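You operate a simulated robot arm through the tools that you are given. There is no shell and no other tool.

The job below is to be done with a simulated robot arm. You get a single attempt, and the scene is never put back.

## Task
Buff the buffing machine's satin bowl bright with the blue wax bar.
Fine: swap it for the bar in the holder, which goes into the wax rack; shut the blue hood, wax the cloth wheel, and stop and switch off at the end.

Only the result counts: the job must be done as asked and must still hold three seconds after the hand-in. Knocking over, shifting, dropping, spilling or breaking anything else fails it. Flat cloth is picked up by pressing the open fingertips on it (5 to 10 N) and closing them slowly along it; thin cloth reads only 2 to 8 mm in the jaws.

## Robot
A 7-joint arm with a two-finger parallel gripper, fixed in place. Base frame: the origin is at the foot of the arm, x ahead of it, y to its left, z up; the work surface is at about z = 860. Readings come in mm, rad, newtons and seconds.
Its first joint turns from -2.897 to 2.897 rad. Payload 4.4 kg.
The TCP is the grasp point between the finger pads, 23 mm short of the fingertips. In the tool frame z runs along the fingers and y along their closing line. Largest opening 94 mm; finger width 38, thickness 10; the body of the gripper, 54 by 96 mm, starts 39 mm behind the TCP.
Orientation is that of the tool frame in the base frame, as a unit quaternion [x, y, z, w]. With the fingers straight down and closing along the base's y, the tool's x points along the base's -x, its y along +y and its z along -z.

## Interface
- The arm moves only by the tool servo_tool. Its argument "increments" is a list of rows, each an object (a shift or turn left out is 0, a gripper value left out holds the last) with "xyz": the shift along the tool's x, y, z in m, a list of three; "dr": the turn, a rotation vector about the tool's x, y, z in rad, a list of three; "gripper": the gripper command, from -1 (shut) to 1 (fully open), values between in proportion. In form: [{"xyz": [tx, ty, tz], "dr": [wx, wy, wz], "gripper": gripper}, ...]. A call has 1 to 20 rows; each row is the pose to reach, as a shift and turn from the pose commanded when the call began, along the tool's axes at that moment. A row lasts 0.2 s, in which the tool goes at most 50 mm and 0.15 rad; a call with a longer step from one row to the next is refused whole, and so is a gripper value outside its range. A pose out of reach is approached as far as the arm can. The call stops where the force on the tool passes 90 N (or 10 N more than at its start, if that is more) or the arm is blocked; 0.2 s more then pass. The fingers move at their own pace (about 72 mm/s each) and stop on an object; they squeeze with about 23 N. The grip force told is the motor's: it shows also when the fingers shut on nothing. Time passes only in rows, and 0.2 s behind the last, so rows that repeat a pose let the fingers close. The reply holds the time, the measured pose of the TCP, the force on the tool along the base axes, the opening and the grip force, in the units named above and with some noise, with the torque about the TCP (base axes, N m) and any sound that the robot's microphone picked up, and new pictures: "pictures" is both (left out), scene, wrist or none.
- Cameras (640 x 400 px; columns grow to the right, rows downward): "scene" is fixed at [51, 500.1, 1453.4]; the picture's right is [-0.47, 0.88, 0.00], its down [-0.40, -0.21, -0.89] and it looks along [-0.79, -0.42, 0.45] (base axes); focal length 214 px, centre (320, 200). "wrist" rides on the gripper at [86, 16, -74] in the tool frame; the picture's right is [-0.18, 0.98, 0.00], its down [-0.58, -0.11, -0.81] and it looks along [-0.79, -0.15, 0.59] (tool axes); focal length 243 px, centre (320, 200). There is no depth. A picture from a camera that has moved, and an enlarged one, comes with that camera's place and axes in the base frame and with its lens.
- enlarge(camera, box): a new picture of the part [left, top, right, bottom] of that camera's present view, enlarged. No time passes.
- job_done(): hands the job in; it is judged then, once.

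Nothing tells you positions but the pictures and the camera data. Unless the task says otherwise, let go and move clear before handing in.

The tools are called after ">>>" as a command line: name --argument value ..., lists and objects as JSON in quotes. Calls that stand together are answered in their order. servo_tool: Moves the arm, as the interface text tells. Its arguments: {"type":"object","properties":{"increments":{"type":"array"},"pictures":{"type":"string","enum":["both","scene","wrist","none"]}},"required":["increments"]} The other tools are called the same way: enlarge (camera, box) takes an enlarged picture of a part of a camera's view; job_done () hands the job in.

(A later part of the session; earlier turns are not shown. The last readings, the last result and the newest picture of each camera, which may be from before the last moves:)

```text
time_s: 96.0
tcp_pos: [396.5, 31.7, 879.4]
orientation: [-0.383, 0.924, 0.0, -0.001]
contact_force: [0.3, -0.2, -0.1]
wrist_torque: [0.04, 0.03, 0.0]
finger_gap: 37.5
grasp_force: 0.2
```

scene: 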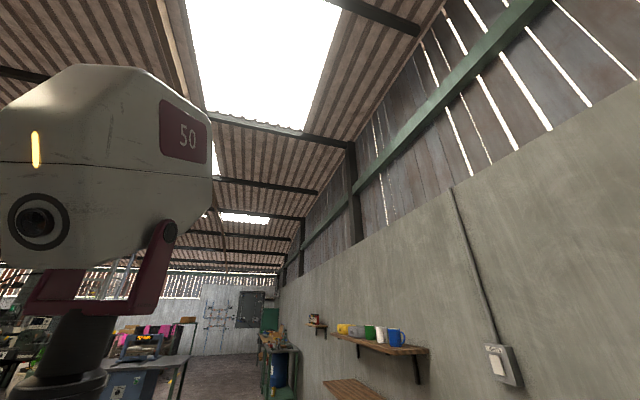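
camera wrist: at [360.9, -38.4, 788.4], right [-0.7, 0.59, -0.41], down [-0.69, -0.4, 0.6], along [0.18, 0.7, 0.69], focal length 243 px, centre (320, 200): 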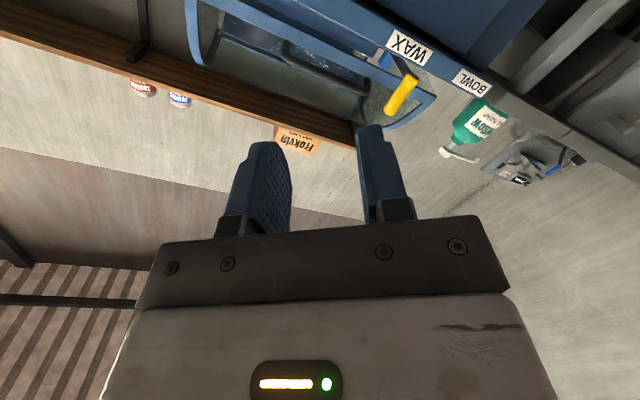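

>>> servo_tool --increments '[{"xyz": [-0.0253, 0.0027, 0.0285], "dr": [0.094, -0.0826, -0.0342]}, {"xyz": [-0.0506, 0.0054, 0.0569], "dr": [0.188, -0.1653, -0.0684]}, {"xyz": [-0.0758, 0.008, 0.0854], "dr": [0.282, -0.2479, -0.1026]}, {"xyz": [-0.1011, 0.0107, 0.1139], "dr": [0.376, -0.3306, -0.1369]}, {"xyz": [-0.1264, 0.0134, 0.1423], "dr": [0.47, -0.4132, -0.1711]}, {"xyz": [-0.1517, 0.0161, 0.1708], "dr": [0.564, -0.4958, -0.2053]}, {"xyz": [-0.1769, 0.0187, 0.1992], "dr": [0.658, -0.5785, -0.2395]}, {"xyz": [-0.2022, 0.0214, 0.2277], "dr": [0.752, -0.6611, -0.2737]}]' --pictures "wrist"

```text
time_s: 97.8
tcp_pos: [524.4, 181.0, 650.2]
orientation: [-0.421, 0.773, -0.216, 0.422]
contact_force: [-0.2, 6.5, 1.4]
wrist_torque: [-0.25, 0.02, -0.21]
finger_gap: 37.7
grasp_force: 0.1
camera wrist: at [428.7, 116.3, 639.7], right [-0.41, 0.7, -0.59], down [-0.45, 0.41, 0.79], along [0.79, 0.59, 0.15], focal length 243 px, centre (320, 200)
```

wrist: 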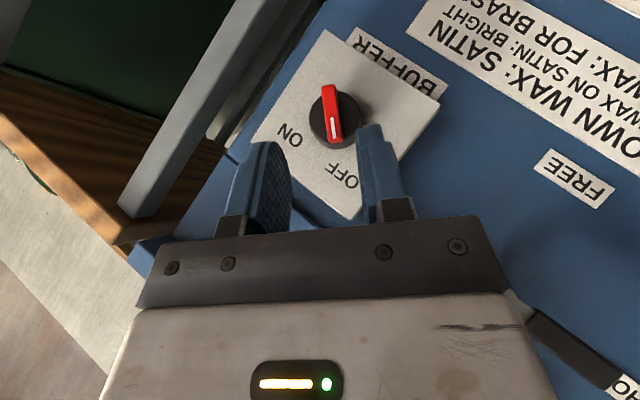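

>>> servo_tool --increments '[{"xyz": [0, 0, 0]}]' --pictures "wrist"

>>> enlarge --camera "wrist" --box '[240, 20, 460, 240]'

```text
time_s: 98.2
tcp_pos: [524.0, 190.2, 652.0]
orientation: [-0.454, 0.752, -0.21, 0.43]
contact_force: [0.6, 0.5, 0.8]
wrist_torque: [0.0, -0.02, 0.04]
finger_gap: 37.7
grasp_force: 0.0
camera wrist: at [435.1, 118.7, 641.9], right [-0.45, 0.65, -0.61], down [-0.49, 0.39, 0.78], along [0.74, 0.65, 0.15], focal length 243 px, centre (320, 200)
```

wrist: 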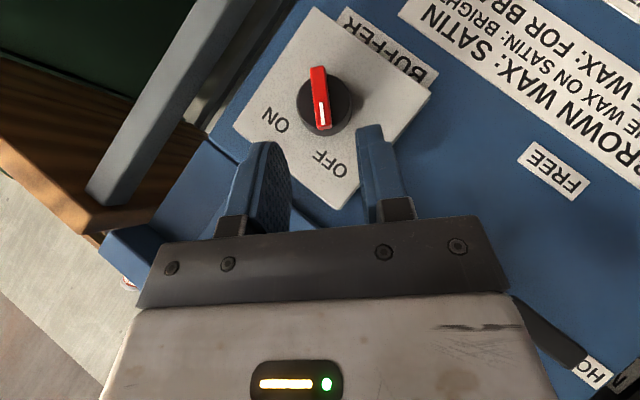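

```text
1.82 times, centred on (350, 130) of wrist
camera zoom: at [435.1, 118.7, 641.9], right [-0.45, 0.65, -0.61], down [-0.49, 0.39, 0.78], along [0.74, 0.65, 0.15], focal length 441 px, centre (266, 327)
```

zoom: 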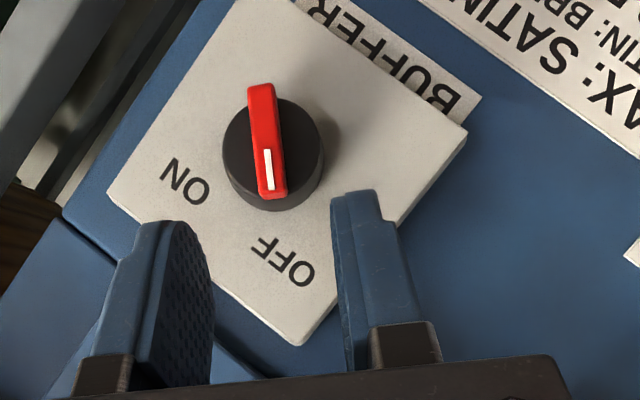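

>>> servo_tool --increments '[{"xyz": [0, 0, 0.017]}, {"xyz": [0, 0, 0.034]}, {"xyz": [0, 0, 0.05]}, {"xyz": [0, 0, 0.05]}]' --pictures "wrist"

>>> enlarge --camera "wrist" --box '[240, 20, 440, 240]'

```text
time_s: 99.2
tcp_pos: [565.3, 193.3, 626.2]
orientation: [-0.454, 0.752, -0.21, 0.43]
contact_force: [0.4, 1.1, 0.2]
wrist_torque: [-0.03, -0.01, -0.04]
finger_gap: 37.5
grasp_force: 0.2
camera wrist: at [475.6, 121.0, 616.2], right [-0.45, 0.65, -0.61], down [-0.49, 0.39, 0.78], along [0.74, 0.65, 0.14], focal length 243 px, centre (320, 200)
```

wrist: 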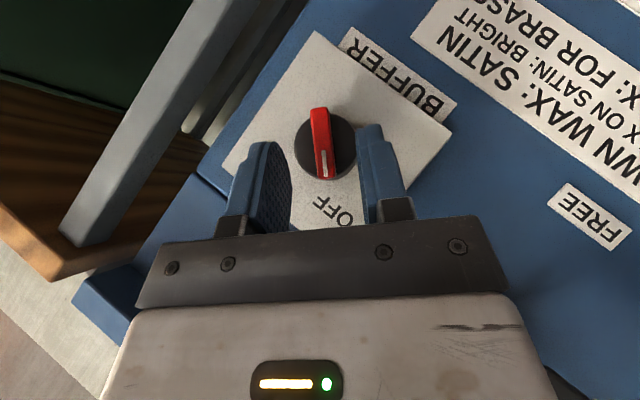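

```text
1.82 times, centred on (340, 130) of wrist
camera zoom: at [475.6, 121.0, 616.2], right [-0.45, 0.65, -0.61], down [-0.49, 0.39, 0.78], along [0.74, 0.65, 0.14], focal length 441 px, centre (284, 327)
```

zoom: 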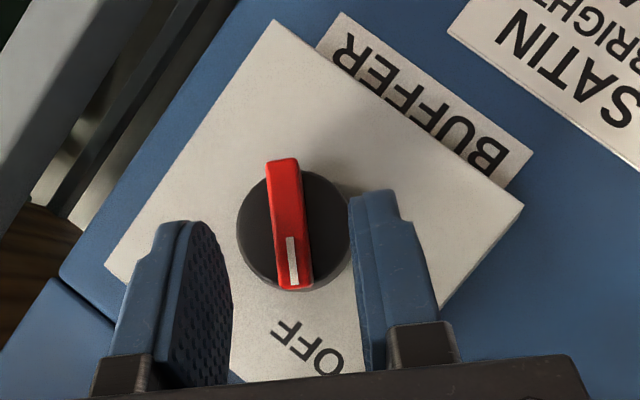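

>>> servo_tool --increments '[{"xyz": [0, 0, 0], "gripper": -0.5}, {"xyz": [0, 0, 0.006]}, {"xyz": [0, 0, 0.012]}, {"xyz": [0, 0, 0.016]}]' --pictures "wrist"

>>> enlarge --camera "wrist" --box '[240, 60, 400, 240]'

```text
time_s: 100.2
tcp_pos: [579.4, 195.2, 617.2]
orientation: [-0.453, 0.752, -0.211, 0.43]
contact_force: [0.8, 0.5, 0.3]
wrist_torque: [-0.01, -0.02, 0.03]
finger_gap: 23.3
grasp_force: 0.0
camera wrist: at [489.2, 122.4, 606.6], right [-0.45, 0.65, -0.61], down [-0.49, 0.39, 0.78], along [0.74, 0.65, 0.14], focal length 243 px, centre (320, 200)
```

wrist: 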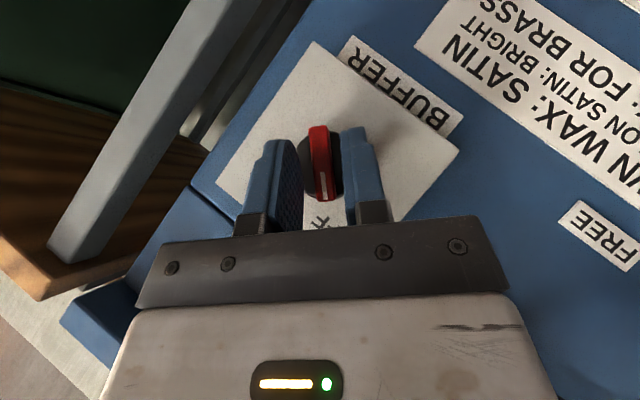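

```text
2.22 times, centred on (320, 150) of wrist
camera zoom: at [489.2, 122.4, 606.6], right [-0.45, 0.65, -0.61], down [-0.49, 0.39, 0.78], along [0.74, 0.65, 0.14], focal length 539 px, centre (320, 311)
```

zoom: 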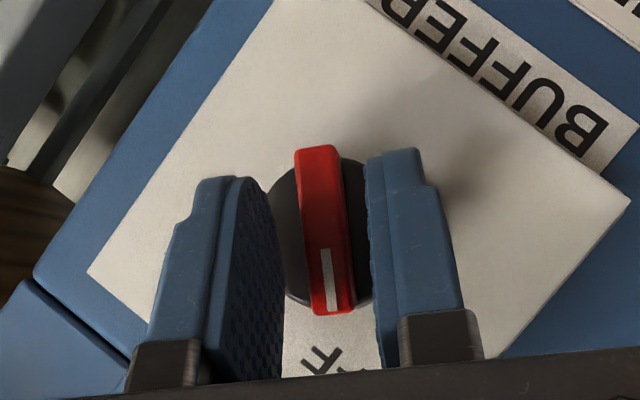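

>>> servo_tool --increments '[{"xyz": [0, 0, 0.003]}, {"xyz": [0, 0, 0.006]}, {"xyz": [0, 0, 0.006]}]' --pictures "none"

```text
time_s: 101.1
tcp_pos: [580.5, 192.9, 610.1]
orientation: [-0.453, 0.754, -0.21, 0.427]
contact_force: [-4.0, -4.9, 1.2]
wrist_torque: [0.1, -0.06, -0.14]
finger_gap: 24.1
grasp_force: 0.3
stopped in row 3: the force on the tool passed its limit at 92 N (the readings are from after the stop); the commanded pose is now the measured one
```

>>> servo_tool --increments '[{"xyz": [0, 0, -0.003]}]' --pictures "wrist"

>>> enlarge --camera "wrist" --box '[240, 60, 400, 240]'

```text
time_s: 101.5
tcp_pos: [579.7, 191.5, 613.4]
orientation: [-0.455, 0.753, -0.209, 0.426]
contact_force: [0.0, 1.3, 0.0]
wrist_torque: [0.01, 0.04, -0.01]
finger_gap: 23.7
grasp_force: 0.1
camera wrist: at [489.3, 120.6, 602.8], right [-0.45, 0.65, -0.61], down [-0.49, 0.39, 0.78], along [0.75, 0.65, 0.14], focal length 243 px, centre (320, 200)
```

wrist: 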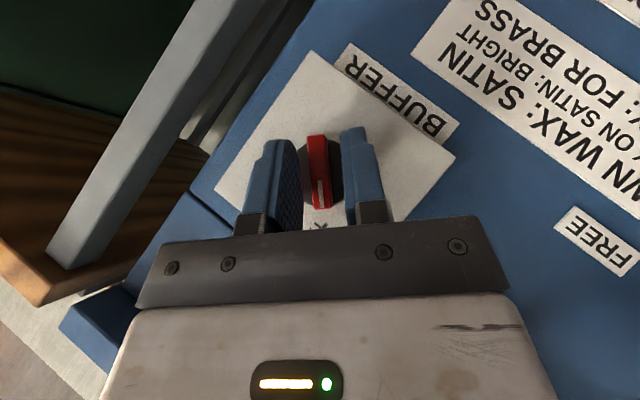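

```text
2.22 times, centred on (320, 150) of wrist
camera zoom: at [489.3, 120.6, 602.8], right [-0.45, 0.65, -0.61], down [-0.49, 0.39, 0.78], along [0.75, 0.65, 0.14], focal length 539 px, centre (320, 311)
```

zoom: 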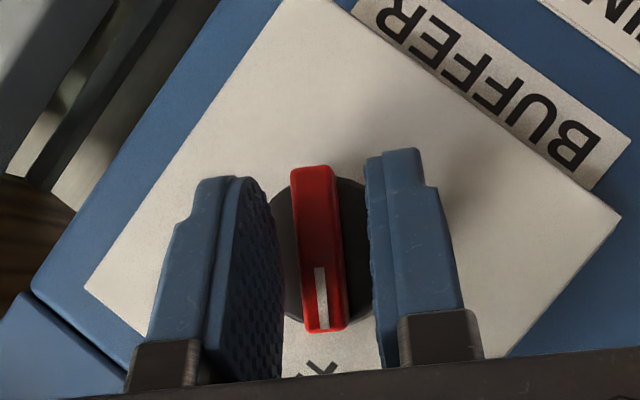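

>>> servo_tool --increments '[{"xyz": [0, 0, 0.0005], "gripper": -0.8}, {"xyz": [0, 0, 0.0005], "gripper": -1}, {"xyz": [0, 0, 0.0005]}, {"xyz": [0, 0, 0.0005]}]' --pictures "wrist"

>>> enlarge --camera "wrist" --box '[240, 60, 400, 240]'

```text
time_s: 102.5
tcp_pos: [581.1, 191.7, 615.5]
orientation: [-0.452, 0.753, -0.21, 0.429]
contact_force: [24.9, -66.7, 51.9]
wrist_torque: [0.17, -0.84, -1.51]
finger_gap: 10.9
grasp_force: 45.4
camera wrist: at [491.1, 120.5, 604.0], right [-0.45, 0.65, -0.61], down [-0.49, 0.39, 0.78], along [0.75, 0.65, 0.14], focal length 243 px, centre (320, 200)
```

wrist: 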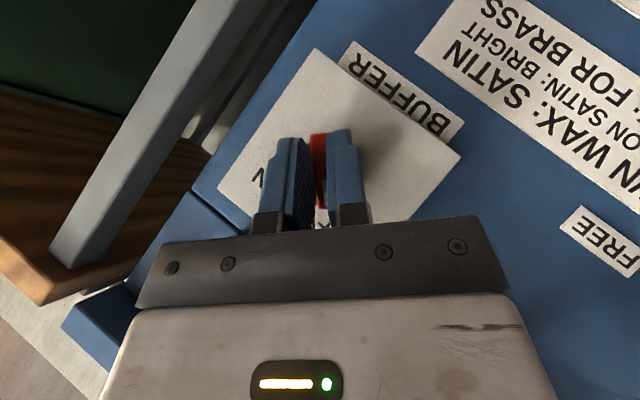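

```text
2.22 times, centred on (320, 150) of wrist
camera zoom: at [491.1, 120.5, 604.0], right [-0.45, 0.65, -0.61], down [-0.49, 0.39, 0.78], along [0.75, 0.65, 0.14], focal length 539 px, centre (320, 311)
```

zoom: 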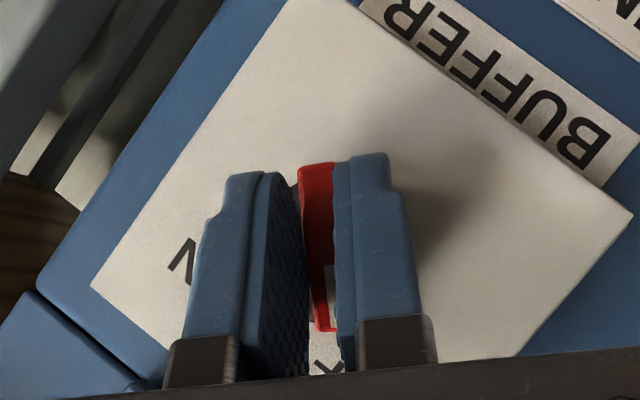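

>>> servo_tool --increments '[{"xyz": [0, -0.001, -0.0005]}, {"xyz": [0, -0.002, -0.0005]}]' --pictures "none"

```text
time_s: 103.1
tcp_pos: [580.4, 192.2, 614.7]
orientation: [-0.454, 0.753, -0.21, 0.428]
contact_force: [62.3, -43.0, 20.7]
wrist_torque: [-0.08, -0.52, -1.26]
finger_gap: 11.0
grasp_force: 44.7
```

>>> servo_tool --increments '[{"xyz": [0, -0.001, 0]}, {"xyz": [0, -0.002, 0]}, {"xyz": [0, -0.002, 0]}]' --pictures "none"

```text
time_s: 103.9
tcp_pos: [581.1, 191.9, 614.9]
orientation: [-0.455, 0.753, -0.209, 0.427]
contact_force: [32.5, 17.2, 19.9]
wrist_torque: [0.69, -0.88, 0.14]
finger_gap: 10.5
grasp_force: 45.4
```

>>> servo_tool --increments '[{"xyz": [-0.0008, -0.001, 0.0006]}, {"xyz": [-0.0012, -0.001, 0.001]}]' --pictures "none"

```text
time_s: 104.5
tcp_pos: [581.0, 190.3, 614.1]
orientation: [-0.454, 0.754, -0.21, 0.425]
contact_force: [-20.3, 15.1, 34.2]
wrist_torque: [0.59, -0.68, 0.47]
finger_gap: 10.8
grasp_force: 45.2
```

>>> servo_tool --increments '[{"xyz": [0, 0, 0], "gripper": -0.73}, {"xyz": [0, 0, 0]}, {"xyz": [0, 0, 0]}]' --pictures "wrist"

>>> enlarge --camera "wrist" --box '[240, 60, 400, 240]'

```text
time_s: 105.3
tcp_pos: [582.0, 189.8, 614.9]
orientation: [-0.455, 0.753, -0.21, 0.426]
contact_force: [-1.6, -0.2, -2.4]
wrist_torque: [-0.03, 0.03, 0.03]
finger_gap: 13.8
grasp_force: 0.9
camera wrist: at [492.3, 119.1, 605.3], right [-0.46, 0.65, -0.61], down [-0.49, 0.39, 0.78], along [0.75, 0.65, 0.14], focal length 243 px, centre (320, 200)
```

wrist: 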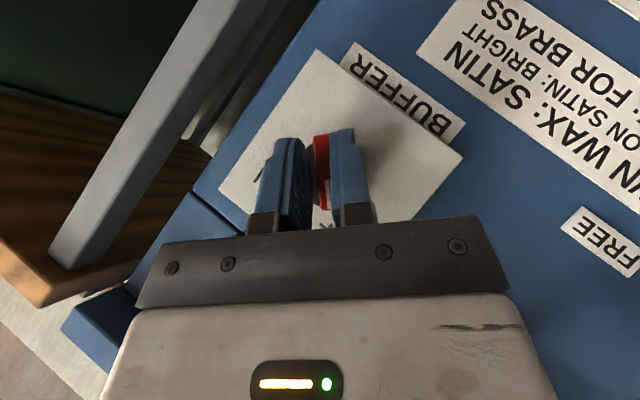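

```text
2.22 times, centred on (320, 150) of wrist
camera zoom: at [492.3, 119.1, 605.3], right [-0.46, 0.65, -0.61], down [-0.49, 0.39, 0.78], along [0.75, 0.65, 0.14], focal length 539 px, centre (320, 311)
```

zoom: 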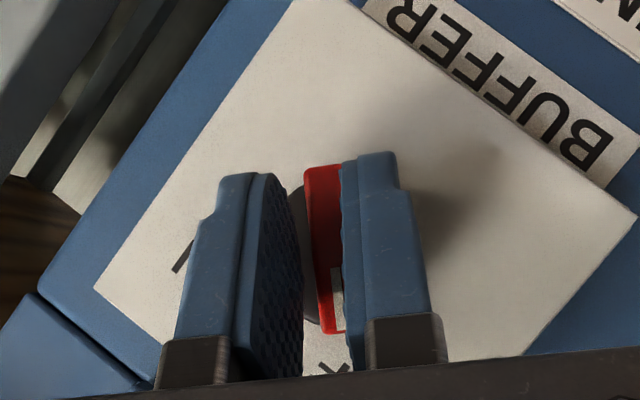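

>>> servo_tool --increments '[{"xyz": [0.0, 0.001, 0.0]}, {"xyz": [0.0002, 0.0006, 0.0002], "dr": [-0.1, 0, 0.084]}, {"xyz": [0.0004, 0.0002, 0.0005], "dr": [-0.2, 0, 0.168]}, {"xyz": [0.0006, -0.0001, 0.0007], "dr": [-0.3, 0, 0.252]}, {"xyz": [0.0009, -0.0004, 0.001], "dr": [-0.4, 0, 0.336]}, {"xyz": [0.0011, -0.0006, 0.0013], "dr": [-0.5, 0, 0.42]}, {"xyz": [0.0013, -0.0007, 0.0015], "dr": [-0.601, 0, 0.505]}]' --pictures "wrist"

>>> enlarge --camera "wrist" --box '[240, 60, 400, 240]'

```text
time_s: 106.0
tcp_pos: [580.0, 192.6, 616.1]
orientation: [-0.428, 0.803, -0.121, 0.396]
contact_force: [-4.5, -16.5, 12.0]
wrist_torque: [-0.05, -0.21, -0.16]
finger_gap: 15.4
grasp_force: 3.0
out of reach, approached as far as the arm can: row 3
stopped in row 3: the force on the tool passed its limit at 169 N (the readings are from after the stop); the commanded pose is now the measured one
camera wrist: at [487.5, 124.6, 609.6], right [-0.52, 0.74, -0.43], down [-0.35, 0.27, 0.9], along [0.78, 0.62, 0.11], focal length 243 px, centre (320, 200)
```

wrist: 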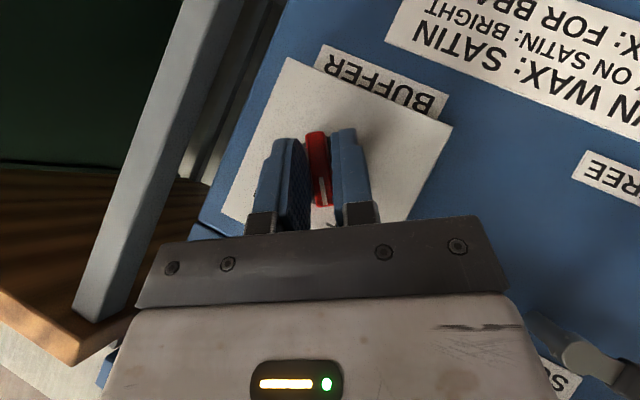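

```text
2.22 times, centred on (320, 150) of wrist
camera zoom: at [487.5, 124.6, 609.6], right [-0.52, 0.74, -0.43], down [-0.35, 0.27, 0.9], along [0.78, 0.62, 0.11], focal length 539 px, centre (320, 311)
```

zoom: 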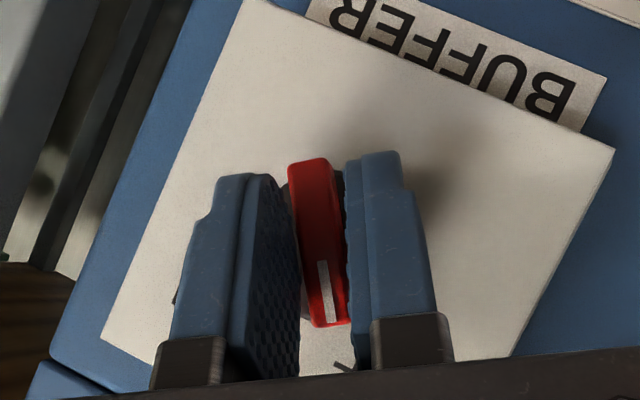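

The grip turned the pointer only a few degrees before the arm ran into a limit. I'll open, back off, and test in free space whether the arm can make the needed roll.

>>> servo_tool --increments '[{"xyz": [0, 0, 0], "gripper": -0.3}, {"xyz": [0, 0, 0]}, {"xyz": [0, 0, -0.02]}, {"xyz": [0, 0, -0.05]}, {"xyz": [0, 0, -0.08]}]' --pictures "wrist"

>>> enlarge --camera "wrist" --box '[200, 0, 440, 240]'

```text
time_s: 107.2
tcp_pos: [520.6, 181.0, 667.5]
orientation: [-0.426, 0.804, -0.122, 0.397]
contact_force: [-0.2, 0.2, 0.2]
wrist_torque: [0.01, 0.0, -0.01]
finger_gap: 32.8
grasp_force: 0.1
camera wrist: at [428.3, 113.3, 660.6], right [-0.52, 0.74, -0.43], down [-0.35, 0.27, 0.9], along [0.78, 0.62, 0.11], focal length 243 px, centre (320, 200)
```

wrist: 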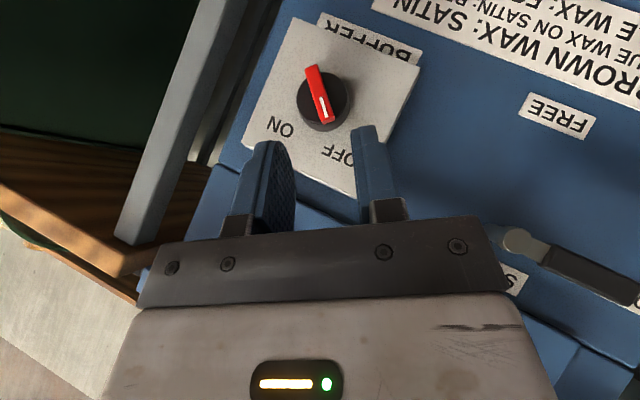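

```text
1.67 times, centred on (320, 120) of wrist
camera zoom: at [428.3, 113.3, 660.6], right [-0.52, 0.74, -0.43], down [-0.35, 0.27, 0.9], along [0.78, 0.62, 0.11], focal length 404 px, centre (320, 333)
```

zoom: 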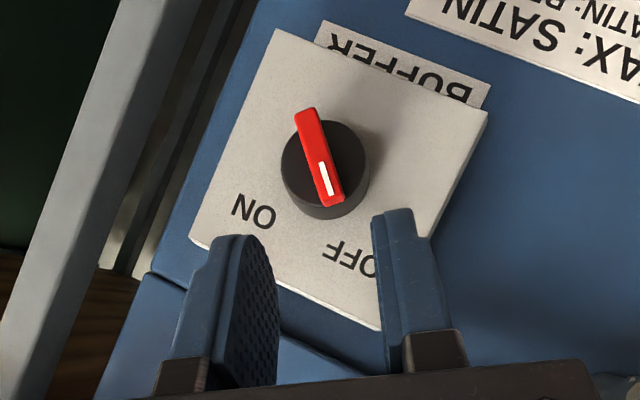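

>>> servo_tool --increments '[{"dr": [-0.1, 0, 0.084]}, {"dr": [-0.2, 0, 0.168]}, {"dr": [-0.3, 0, 0.252]}, {"dr": [-0.4, 0, 0.336]}, {"dr": [-0.437, 0, 0.3665]}, {"dr": [-0.437, 0, 0.3665]}]' --pictures "wrist"

```text
time_s: 108.7
tcp_pos: [497.4, 222.9, 684.5]
orientation: [-0.365, 0.885, 0.007, 0.287]
contact_force: [1.5, -0.5, 0.1]
wrist_torque: [-0.04, -0.04, 0.01]
finger_gap: 33.0
grasp_force: 0.1
out of reach, approached as far as the arm can: row 1, 2, 3, 4, 5, 6
camera wrist: at [399.0, 162.6, 697.2], right [-0.53, 0.84, -0.1], down [-0.01, 0.11, 0.99], along [0.84, 0.53, -0.06], focal length 243 px, centre (320, 200)
```

wrist: 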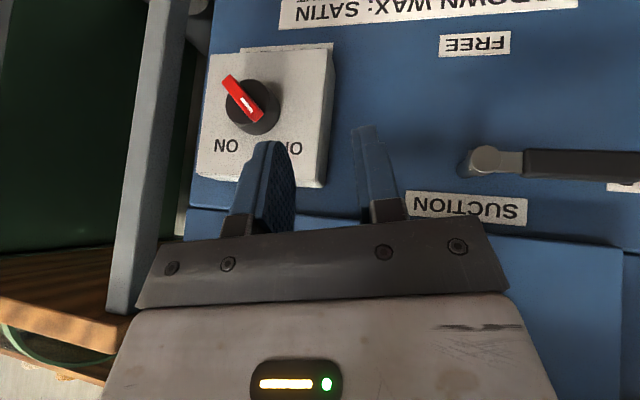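

>>> servo_tool --increments '[{"xyz": [0.0045, -0.007, 0.0066], "dr": [0.088, -0.0337, -0.0773]}, {"xyz": [0.009, -0.014, 0.0133], "dr": [0.1765, -0.0673, -0.1547]}, {"xyz": [0.0136, -0.021, 0.02], "dr": [0.2647, -0.101, -0.232]}, {"xyz": [0.018, -0.028, 0.0266], "dr": [0.353, -0.1346, -0.3094]}, {"xyz": [0.0226, -0.0349, 0.0332], "dr": [0.4412, -0.1683, -0.3867]}, {"xyz": [0.0226, -0.0349, 0.0332], "dr": [0.4412, -0.1683, -0.3867]}]' --pictures "wrist"

```text
time_s: 110.0
tcp_pos: [521.1, 191.1, 651.5]
orientation: [-0.454, 0.752, -0.21, 0.429]
contact_force: [-0.4, -0.6, 0.3]
wrist_torque: [-0.01, -0.01, -0.02]
finger_gap: 32.9
grasp_force: 0.1
camera wrist: at [431.6, 118.5, 639.9], right [-0.45, 0.65, -0.61], down [-0.49, 0.39, 0.78], along [0.74, 0.65, 0.14], focal length 243 px, centre (320, 200)
```

wrist: 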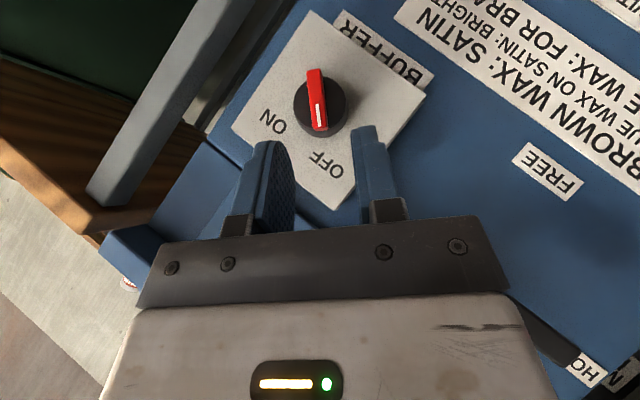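

>>> servo_tool --increments '[{"xyz": [0, 0.01, 0], "gripper": -1}, {"xyz": [0, 0.0172, 0]}, {"xyz": [-0.003, 0.0172, 0.015]}, {"xyz": [-0.006, 0.0172, 0.03]}, {"xyz": [-0.009, 0.0172, 0.044]}, {"xyz": [-0.011, 0.0172, 0.0536]}, {"xyz": [-0.011, 0.0172, 0.0536]}]' --pictures "wrist"

>>> enlarge --camera "wrist" --box '[240, 60, 400, 240]'

```text
time_s: 111.7
tcp_pos: [558.0, 211.1, 615.0]
orientation: [-0.454, 0.753, -0.21, 0.429]
contact_force: [0.4, -1.0, 0.4]
wrist_torque: [0.0, -0.04, -0.02]
finger_gap: 0.2
grasp_force: 23.0
camera wrist: at [469.3, 140.1, 604.3], right [-0.45, 0.65, -0.61], down [-0.49, 0.39, 0.78], along [0.74, 0.65, 0.14], focal length 243 px, centre (320, 200)
```

wrist: 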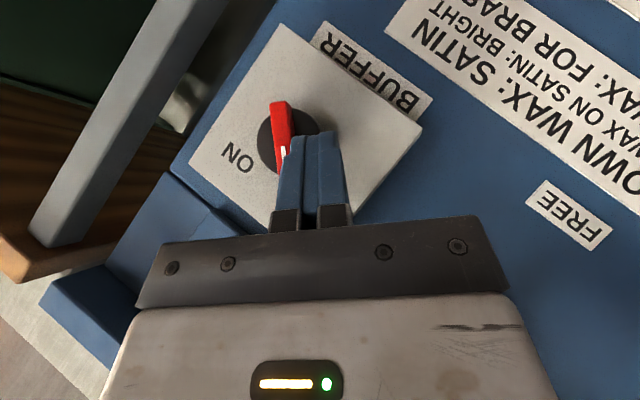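

```text
2.22 times, centred on (320, 150) of wrist
camera zoom: at [469.3, 140.1, 604.3], right [-0.45, 0.65, -0.61], down [-0.49, 0.39, 0.78], along [0.74, 0.65, 0.14], focal length 539 px, centre (320, 311)
```

zoom: 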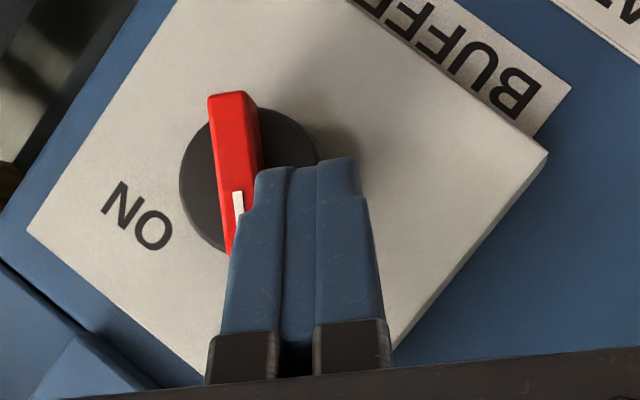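

>>> servo_tool --increments '[{"xyz": [-0.0021, 0, 0.0017]}, {"xyz": [-0.0023, -0.0048, 0.0015]}, {"xyz": [-0.0026, -0.0084, 0.0011]}, {"xyz": [-0.0029, -0.012, 0.0008]}, {"xyz": [-0.0029, -0.012, 0.0008]}]' --pictures "wrist"

>>> enlarge --camera "wrist" --box '[240, 60, 400, 240]'

```text
time_s: 112.8
tcp_pos: [567.6, 208.1, 624.6]
orientation: [-0.454, 0.753, -0.21, 0.429]
contact_force: [-10.5, -1.3, 1.2]
wrist_torque: [0.02, -0.01, -0.1]
finger_gap: 0.0
grasp_force: 22.8
camera wrist: at [477.0, 137.0, 613.4], right [-0.45, 0.65, -0.61], down [-0.49, 0.39, 0.78], along [0.74, 0.65, 0.14], focal length 243 px, centre (320, 200)
```

wrist: 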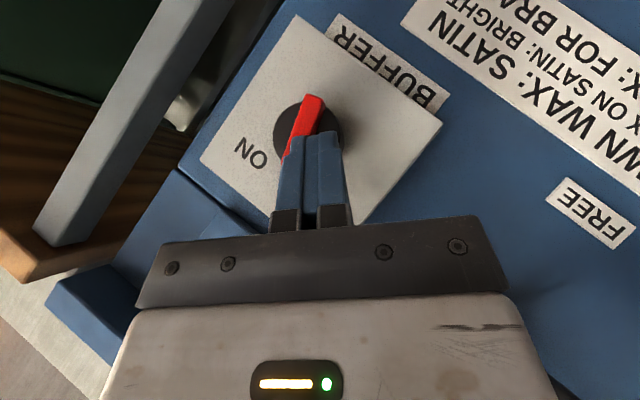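

```text
2.22 times, centred on (320, 150) of wrist
camera zoom: at [477.0, 137.0, 613.4], right [-0.45, 0.65, -0.61], down [-0.49, 0.39, 0.78], along [0.74, 0.65, 0.14], focal length 539 px, centre (320, 311)
```

zoom: 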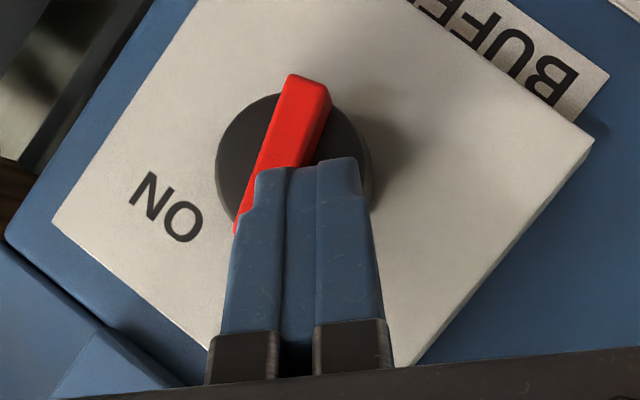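

>>> servo_tool --increments '[{"xyz": [0.0018, -0.0028, -0.0002]}, {"xyz": [0.0025, -0.0056, 0.0006]}, {"xyz": [0.0044, -0.0078, 0.0028]}, {"xyz": [0.0062, -0.01, 0.005]}, {"xyz": [0.0077, -0.0107, 0.0069]}, {"xyz": [0.0077, -0.0107, 0.0069]}]' --pictures "wrist"

>>> enlarge --camera "wrist" --box '[240, 60, 400, 240]'

```text
time_s: 113.7
tcp_pos: [570.3, 202.5, 626.7]
orientation: [-0.455, 0.751, -0.208, 0.43]
contact_force: [-30.0, 11.5, 22.5]
wrist_torque: [0.46, -0.42, 0.61]
finger_gap: 0.0
grasp_force: 23.2
stopped in row 4: the force on the tool passed its limit at 110 N (the readings are from after the stop); the commanded pose is now the measured one
camera wrist: at [481.0, 130.8, 616.0], right [-0.46, 0.65, -0.61], down [-0.49, 0.39, 0.78], along [0.74, 0.66, 0.14], focal length 243 px, centre (320, 200)
```

wrist: 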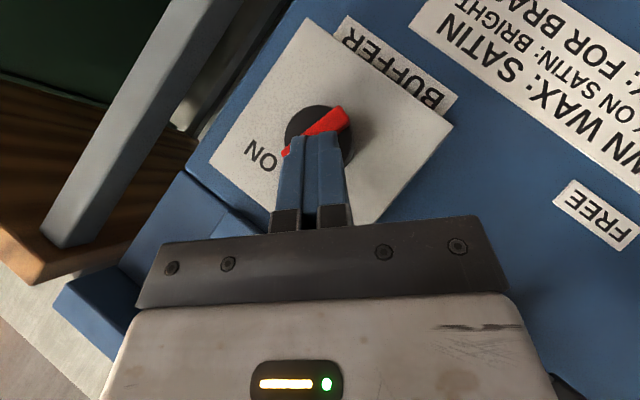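

```text
2.22 times, centred on (320, 150) of wrist
camera zoom: at [481.0, 130.8, 616.0], right [-0.46, 0.65, -0.61], down [-0.49, 0.39, 0.78], along [0.74, 0.66, 0.14], focal length 539 px, centre (320, 311)
```

zoom: 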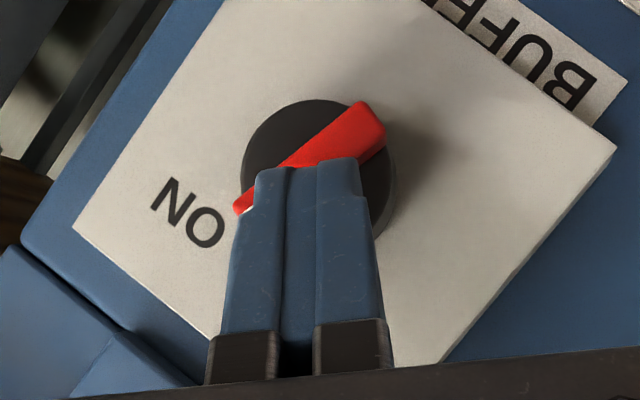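

>>> servo_tool --increments '[{"xyz": [-0.0015, 0, -0.0018]}, {"xyz": [-0.0015, -0.0033, -0.0018]}, {"xyz": [-0.0003, -0.0048, -0.0003]}, {"xyz": [0.001, -0.0064, 0.0012]}, {"xyz": [0.0023, -0.0074, 0.0028]}, {"xyz": [0.003, -0.0079, 0.0036]}, {"xyz": [0.0037, -0.0083, 0.0044]}, {"xyz": [0.0043, -0.0088, 0.005]}, {"xyz": [0.0048, -0.0093, 0.0057]}]' --pictures "wrist"

>>> enlarge --camera "wrist" --box '[240, 60, 400, 240]'

```text
time_s: 114.7
tcp_pos: [572.9, 202.1, 629.9]
orientation: [-0.457, 0.75, -0.208, 0.43]
contact_force: [-32.0, 6.5, 23.7]
wrist_torque: [0.6, -0.34, 0.38]
finger_gap: 0.0
grasp_force: 23.2
stopped in row 5: the force on the tool passed its limit at 106 N (the readings are from after the stop); the commanded pose is now the measured one
camera wrist: at [483.8, 127.9, 619.5], right [-0.46, 0.65, -0.61], down [-0.49, 0.38, 0.78], along [0.74, 0.66, 0.14], focal length 243 px, centre (320, 200)
```

wrist: 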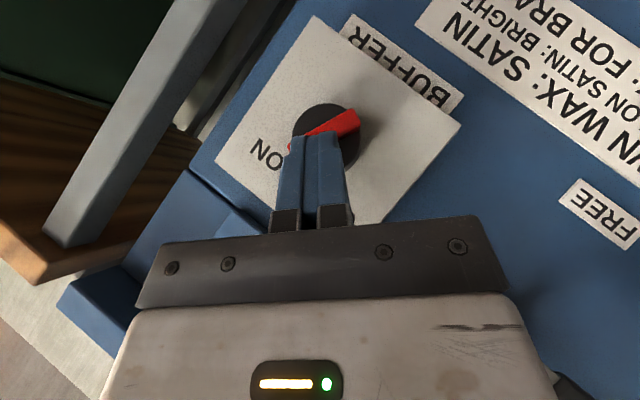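

```text
2.22 times, centred on (320, 150) of wrist
camera zoom: at [483.8, 127.9, 619.5], right [-0.46, 0.65, -0.61], down [-0.49, 0.38, 0.78], along [0.74, 0.66, 0.14], focal length 539 px, centre (320, 311)
```

zoom: 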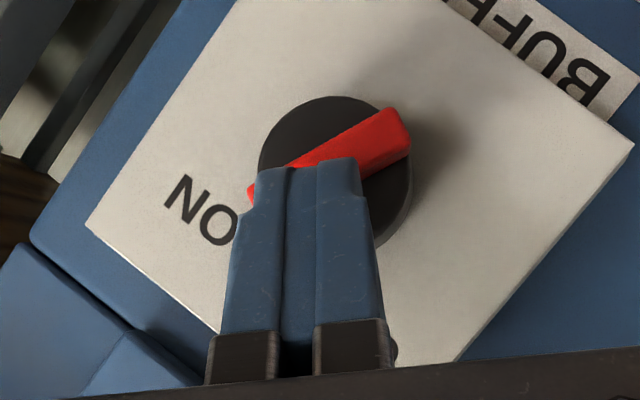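

>>> servo_tool --increments '[{"xyz": [0.0009, 0, -0.0008]}, {"xyz": [0.0009, -0.0008, -0.0008]}, {"xyz": [0.0012, -0.0016, -0.0005]}, {"xyz": [0.0015, -0.0025, -0.0001]}, {"xyz": [0.0018, -0.0034, 0.0003]}, {"xyz": [0.0023, -0.0037, 0.0009]}, {"xyz": [0.0028, -0.004, 0.0014]}, {"xyz": [0.0033, -0.0043, 0.002]}, {"xyz": [0.0037, -0.0046, 0.0025]}, {"xyz": [0.004, -0.0054, 0.0029]}, {"xyz": [0.0043, -0.0061, 0.0033]}, {"xyz": [0.0048, -0.0066, 0.004]}, {"xyz": [0.0054, -0.007, 0.0046]}]' --pictures "wrist"

>>> enlarge --camera "wrist" --box '[240, 60, 400, 240]'

```text
time_s: 117.5
tcp_pos: [577.7, 193.9, 629.9]
orientation: [-0.459, 0.75, -0.207, 0.429]
contact_force: [-26.5, 6.1, 21.2]
wrist_torque: [0.12, -0.27, 0.28]
finger_gap: 0.2
grasp_force: 23.1
stopped in row 13: the force on the tool passed its limit at 101 N (the readings are from after the stop); the commanded pose is now the measured one
camera wrist: at [489.0, 120.9, 619.8], right [-0.46, 0.64, -0.61], down [-0.49, 0.38, 0.78], along [0.74, 0.66, 0.14], focal length 243 px, centre (320, 200)
```

wrist: 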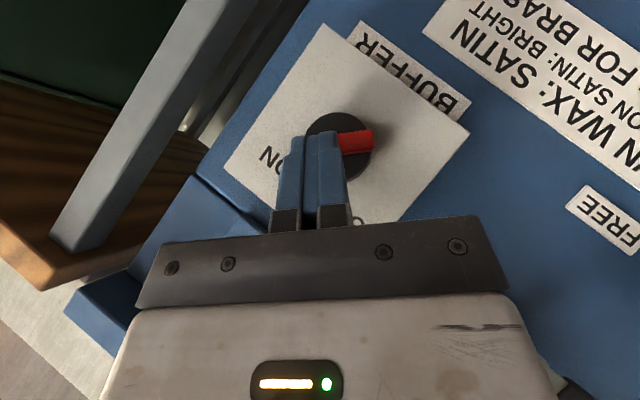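

```text
2.22 times, centred on (320, 150) of wrist
camera zoom: at [489.0, 120.9, 619.8], right [-0.46, 0.64, -0.61], down [-0.49, 0.38, 0.78], along [0.74, 0.66, 0.14], focal length 539 px, centre (320, 311)
```

zoom: 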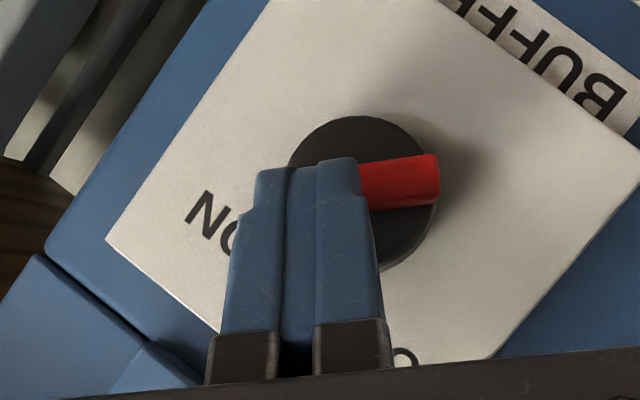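

>>> servo_tool --increments '[{"xyz": [-0.002, 0.001, -0.003]}, {"xyz": [0, 0, -0.02]}, {"xyz": [0, 0, -0.05]}, {"xyz": [0, 0, -0.09]}, {"xyz": [0, 0, -0.09]}]' --pictures "both"

>>> enlarge --camera "wrist" --box '[240, 0, 440, 160]'

```text
time_s: 118.7
tcp_pos: [501.9, 182.9, 680.0]
orientation: [-0.458, 0.75, -0.207, 0.43]
contact_force: [0.1, 0.2, 0.4]
wrist_torque: [0.04, 0.01, -0.02]
finger_gap: 0.0
grasp_force: 23.0
camera wrist: at [412.7, 111.9, 669.0], right [-0.46, 0.64, -0.61], down [-0.49, 0.38, 0.78], along [0.74, 0.66, 0.14], focal length 243 px, centre (320, 200)
```

scene: 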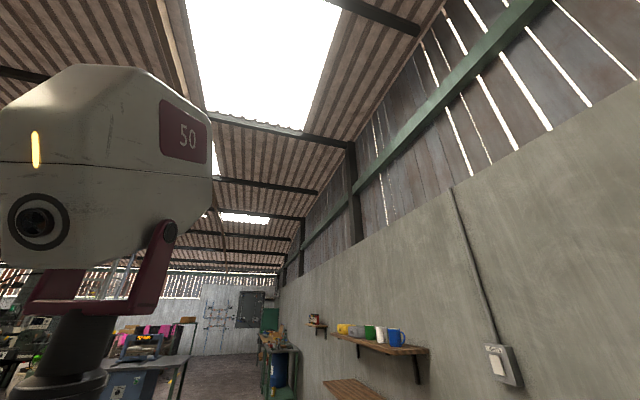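
wrist: 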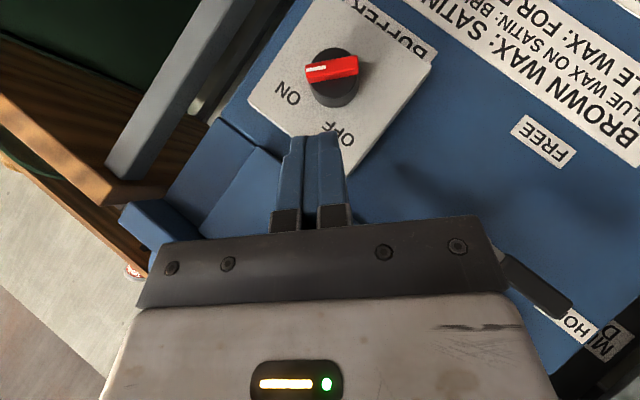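

```text
2.50 times, centred on (340, 80) of wrist
camera zoom: at [412.7, 111.9, 669.0], right [-0.46, 0.64, -0.61], down [-0.49, 0.38, 0.78], along [0.74, 0.66, 0.14], focal length 606 px, centre (270, 500)
```

zoom: 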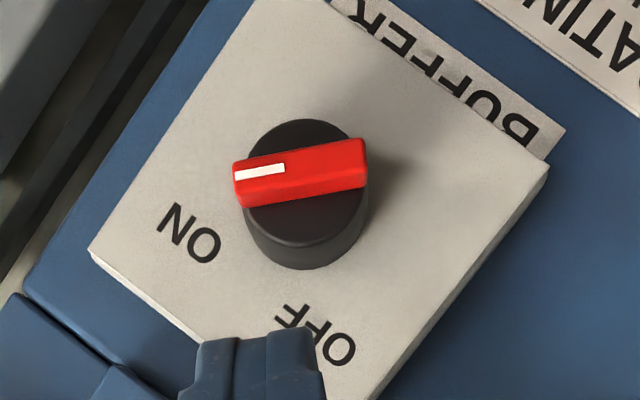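

The main switch is ON. Now I return to a tool-down pose above and look at the display.

>>> servo_tool --increments '[{"xyz": [0, -0.009, -0.0116], "dr": [-0.094, 0.0826, 0.0342]}, {"xyz": [0, -0.018, -0.0232], "dr": [-0.188, 0.1653, 0.0684]}, {"xyz": [0, -0.0265, -0.0348], "dr": [-0.282, 0.2479, 0.1026]}, {"xyz": [0, -0.0354, -0.0464], "dr": [-0.376, 0.3306, 0.1369]}, {"xyz": [0, -0.0442, -0.058], "dr": [-0.47, 0.4132, 0.1711]}, {"xyz": [0, -0.053, -0.0696], "dr": [-0.564, 0.4958, 0.2053]}, {"xyz": [0, -0.0619, -0.0812], "dr": [-0.658, 0.5785, 0.2395]}, {"xyz": [0.0005, -0.0707, -0.0928], "dr": [-0.752, 0.6611, 0.2737]}, {"xyz": [0.0005, -0.0707, -0.0928], "dr": [-0.752, 0.6611, 0.2737]}]' --pictures "none"

>>> servo_tool --increments '[{"xyz": [0, 0, -0.045]}, {"xyz": [0, 0, -0.09]}, {"xyz": [0, 0, -0.135]}, {"xyz": [0, 0, -0.18]}, {"xyz": [0, 0, -0.225]}, {"xyz": [0, 0, -0.27]}, {"xyz": [0, 0, -0.3]}]' --pictures "wrist"

```text
time_s: 120.7
tcp_pos: [463.1, 136.4, 777.4]
orientation: [-0.431, 0.902, -0.016, -0.004]
contact_force: [-1.1, 2.4, -0.8]
wrist_torque: [-0.12, -0.1, -0.04]
finger_gap: 0.0
grasp_force: 23.0
out of reach, approached as far as the arm can: row 7, 8
```

```text
time_s: 122.2
tcp_pos: [463.9, 142.4, 1080.6]
orientation: [-0.388, 0.922, 0.001, -0.003]
contact_force: [-0.4, -0.3, -0.1]
wrist_torque: [0.01, 0.0, -0.02]
finger_gap: 0.2
grasp_force: 23.1
camera wrist: at [391.5, 92.2, 1155.6], right [-0.58, 0.82, 0.0], down [0.49, 0.34, 0.8], along [0.66, 0.46, -0.59], focal length 243 px, centre (320, 200)
```

wrist: 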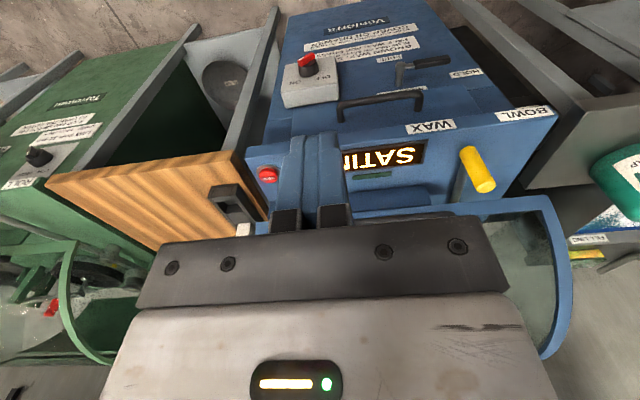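

>>> servo_tool --increments '[{"xyz": [-0.04, 0, 0.02]}, {"xyz": [-0.08, 0, 0.04]}, {"xyz": [-0.11, 0, 0.06]}, {"xyz": [-0.11, 0, 0.06]}]' --pictures "wrist"

>>> enlarge --camera "wrist" --box '[160, 40, 440, 220]'

```text
time_s: 123.2
tcp_pos: [537.8, 221.7, 1023.1]
orientation: [-0.388, 0.922, 0.001, -0.002]
contact_force: [0.6, -0.5, -0.2]
wrist_torque: [0.0, 0.04, 0.01]
finger_gap: 0.0
grasp_force: 23.2
camera wrist: at [465.7, 171.6, 1096.8], right [-0.58, 0.82, 0.0], down [0.49, 0.34, 0.8], along [0.66, 0.46, -0.59], focal length 243 px, centre (320, 200)
```

wrist: 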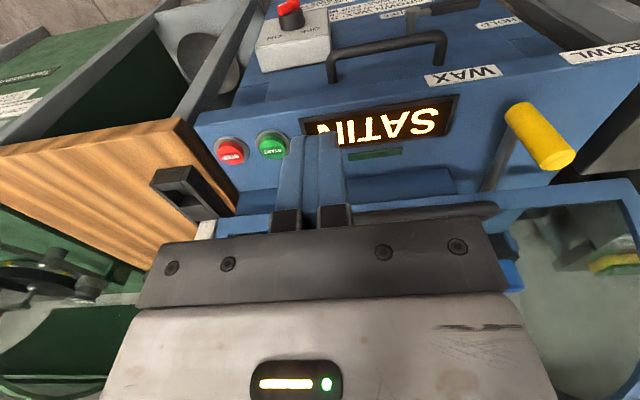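

```text
2.22 times, centred on (300, 130) of wrist
camera zoom: at [465.7, 171.6, 1096.8], right [-0.58, 0.82, 0.0], down [0.49, 0.34, 0.8], along [0.66, 0.46, -0.59], focal length 539 px, centre (364, 356)
```

zoom: 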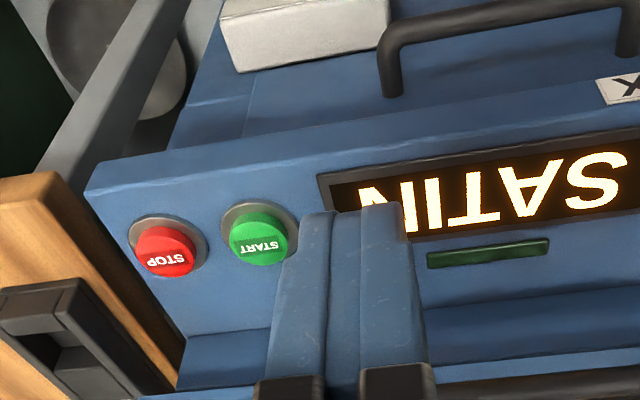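

>>> servo_tool --increments '[{"xyz": [-0.03, -0.023, 0.01]}, {"xyz": [-0.06, -0.047, 0.025]}, {"xyz": [-0.089, -0.071, 0.045]}, {"xyz": [-0.089, -0.071, 0.075]}, {"xyz": [-0.089, -0.071, 0.095]}, {"xyz": [-0.089, -0.071, 0.108]}, {"xyz": [-0.089, -0.071, 0.108]}]' --pictures "wrist"

```text
time_s: 124.8
tcp_pos: [652.7, 237.4, 909.8]
orientation: [-0.389, 0.921, 0.0, -0.002]
contact_force: [-0.8, -0.2, -0.7]
wrist_torque: [0.0, 0.01, 0.02]
finger_gap: 0.2
grasp_force: 23.0
camera wrist: at [580.6, 186.6, 985.8], right [-0.58, 0.82, 0.0], down [0.49, 0.34, 0.8], along [0.66, 0.46, -0.59], focal length 243 px, centre (320, 200)
```

wrist: 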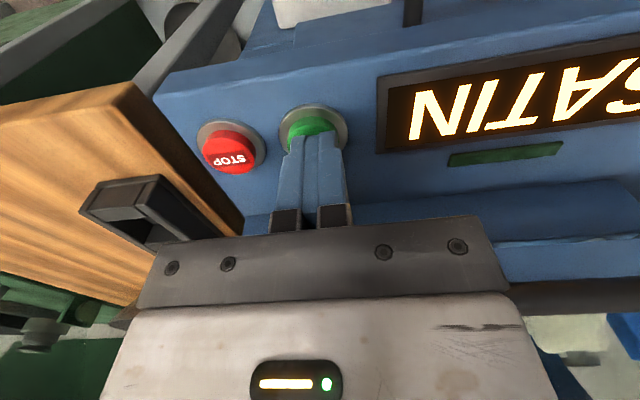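

>>> servo_tool --increments '[{"xyz": [0, 0, 0.003]}, {"xyz": [0, 0, 0.006]}, {"xyz": [0, 0, 0.008]}, {"xyz": [0, 0, 0.008]}]' --pictures "wrist"

```text
time_s: 125.8
tcp_pos: [652.7, 236.0, 903.1]
orientation: [-0.388, 0.922, 0.002, -0.002]
contact_force: [-0.4, 0.1, 0.1]
wrist_torque: [-0.01, 0.0, -0.02]
finger_gap: 0.2
grasp_force: 23.1
camera wrist: at [580.5, 186.3, 977.0], right [-0.58, 0.82, 0.0], down [0.49, 0.34, 0.8], along [0.66, 0.46, -0.59], focal length 243 px, centre (320, 200)
```

wrist: 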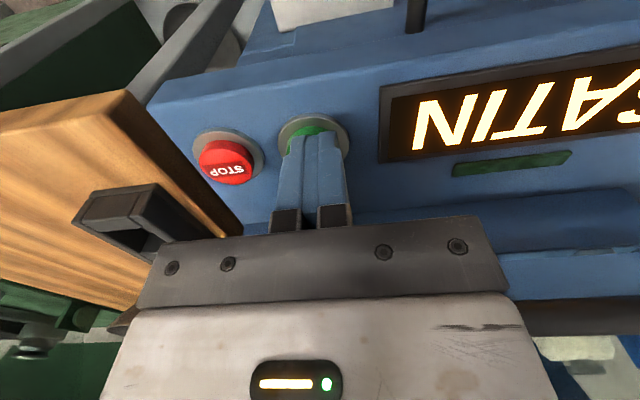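

>>> servo_tool --increments '[{"xyz": [0, 0, 0.002]}, {"xyz": [0, 0, 0.004]}, {"xyz": [0, 0, 0.006]}]' --pictures "wrist"

```text
time_s: 126.7
tcp_pos: [652.3, 235.2, 896.8]
orientation: [-0.389, 0.921, 0.001, -0.003]
contact_force: [-0.3, 0.1, 0.7]
wrist_torque: [0.0, -0.01, 0.0]
finger_gap: 0.2
grasp_force: 22.6
camera wrist: at [580.2, 186.0, 970.6], right [-0.58, 0.82, 0.0], down [0.49, 0.34, 0.8], along [0.66, 0.46, -0.59], focal length 243 px, centre (320, 200)
```

wrist: 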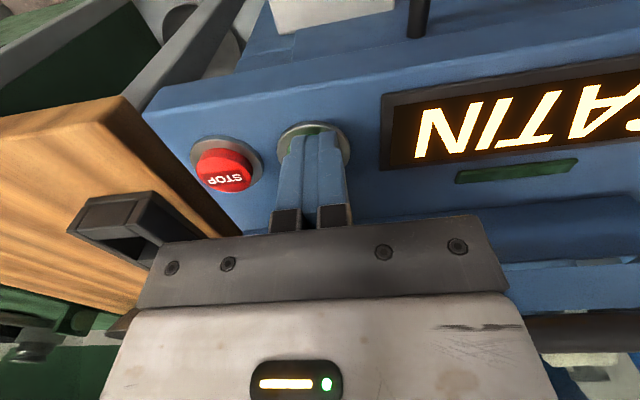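

>>> enlarge --camera "wrist" --box '[180, 90, 380, 240]'

```text
2.67 times, centred on (280, 165) of wrist
camera zoom: at [580.2, 186.0, 970.6], right [-0.58, 0.82, 0.0], down [0.49, 0.34, 0.8], along [0.66, 0.46, -0.59], focal length 647 px, centre (427, 293)
```

zoom: 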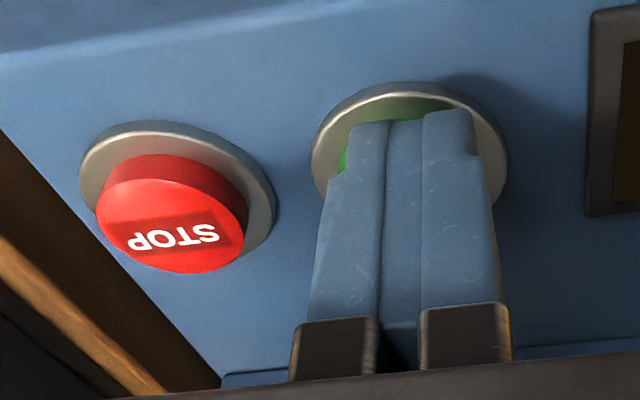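

>>> servo_tool --increments '[{"xyz": [0, 0, 0.002]}, {"xyz": [0, 0, 0.004]}, {"xyz": [0, 0, 0.005]}]' --pictures "wrist"

>>> enlarge --camera "wrist" --box '[180, 60, 640, 240]'

```text
time_s: 127.5
tcp_pos: [651.9, 236.4, 891.0]
orientation: [-0.389, 0.921, 0.0, -0.001]
contact_force: [-2.5, 0.5, 3.9]
wrist_torque: [0.06, 0.02, 0.05]
finger_gap: 0.0
grasp_force: 22.6
heard: click
camera wrist: at [580.1, 186.0, 965.9], right [-0.58, 0.82, 0.0], down [0.49, 0.34, 0.8], along [0.66, 0.46, -0.59], focal length 243 px, centre (320, 200)
```

wrist: 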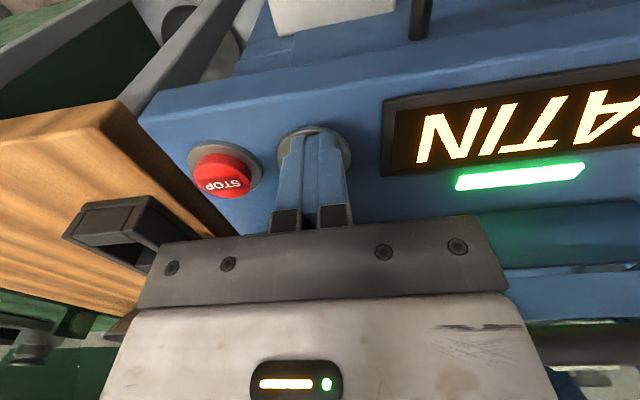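

```text
1.39 times, centred on (410, 150) of wrist
camera zoom: at [580.1, 186.0, 965.9], right [-0.58, 0.82, 0.0], down [0.49, 0.34, 0.8], along [0.66, 0.46, -0.59], focal length 338 px, centre (195, 270)
```

zoom: 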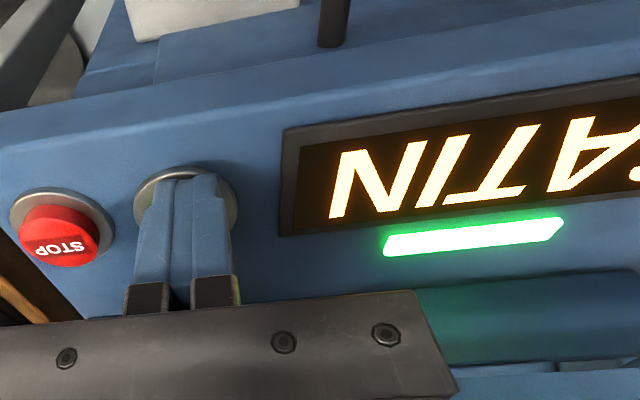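

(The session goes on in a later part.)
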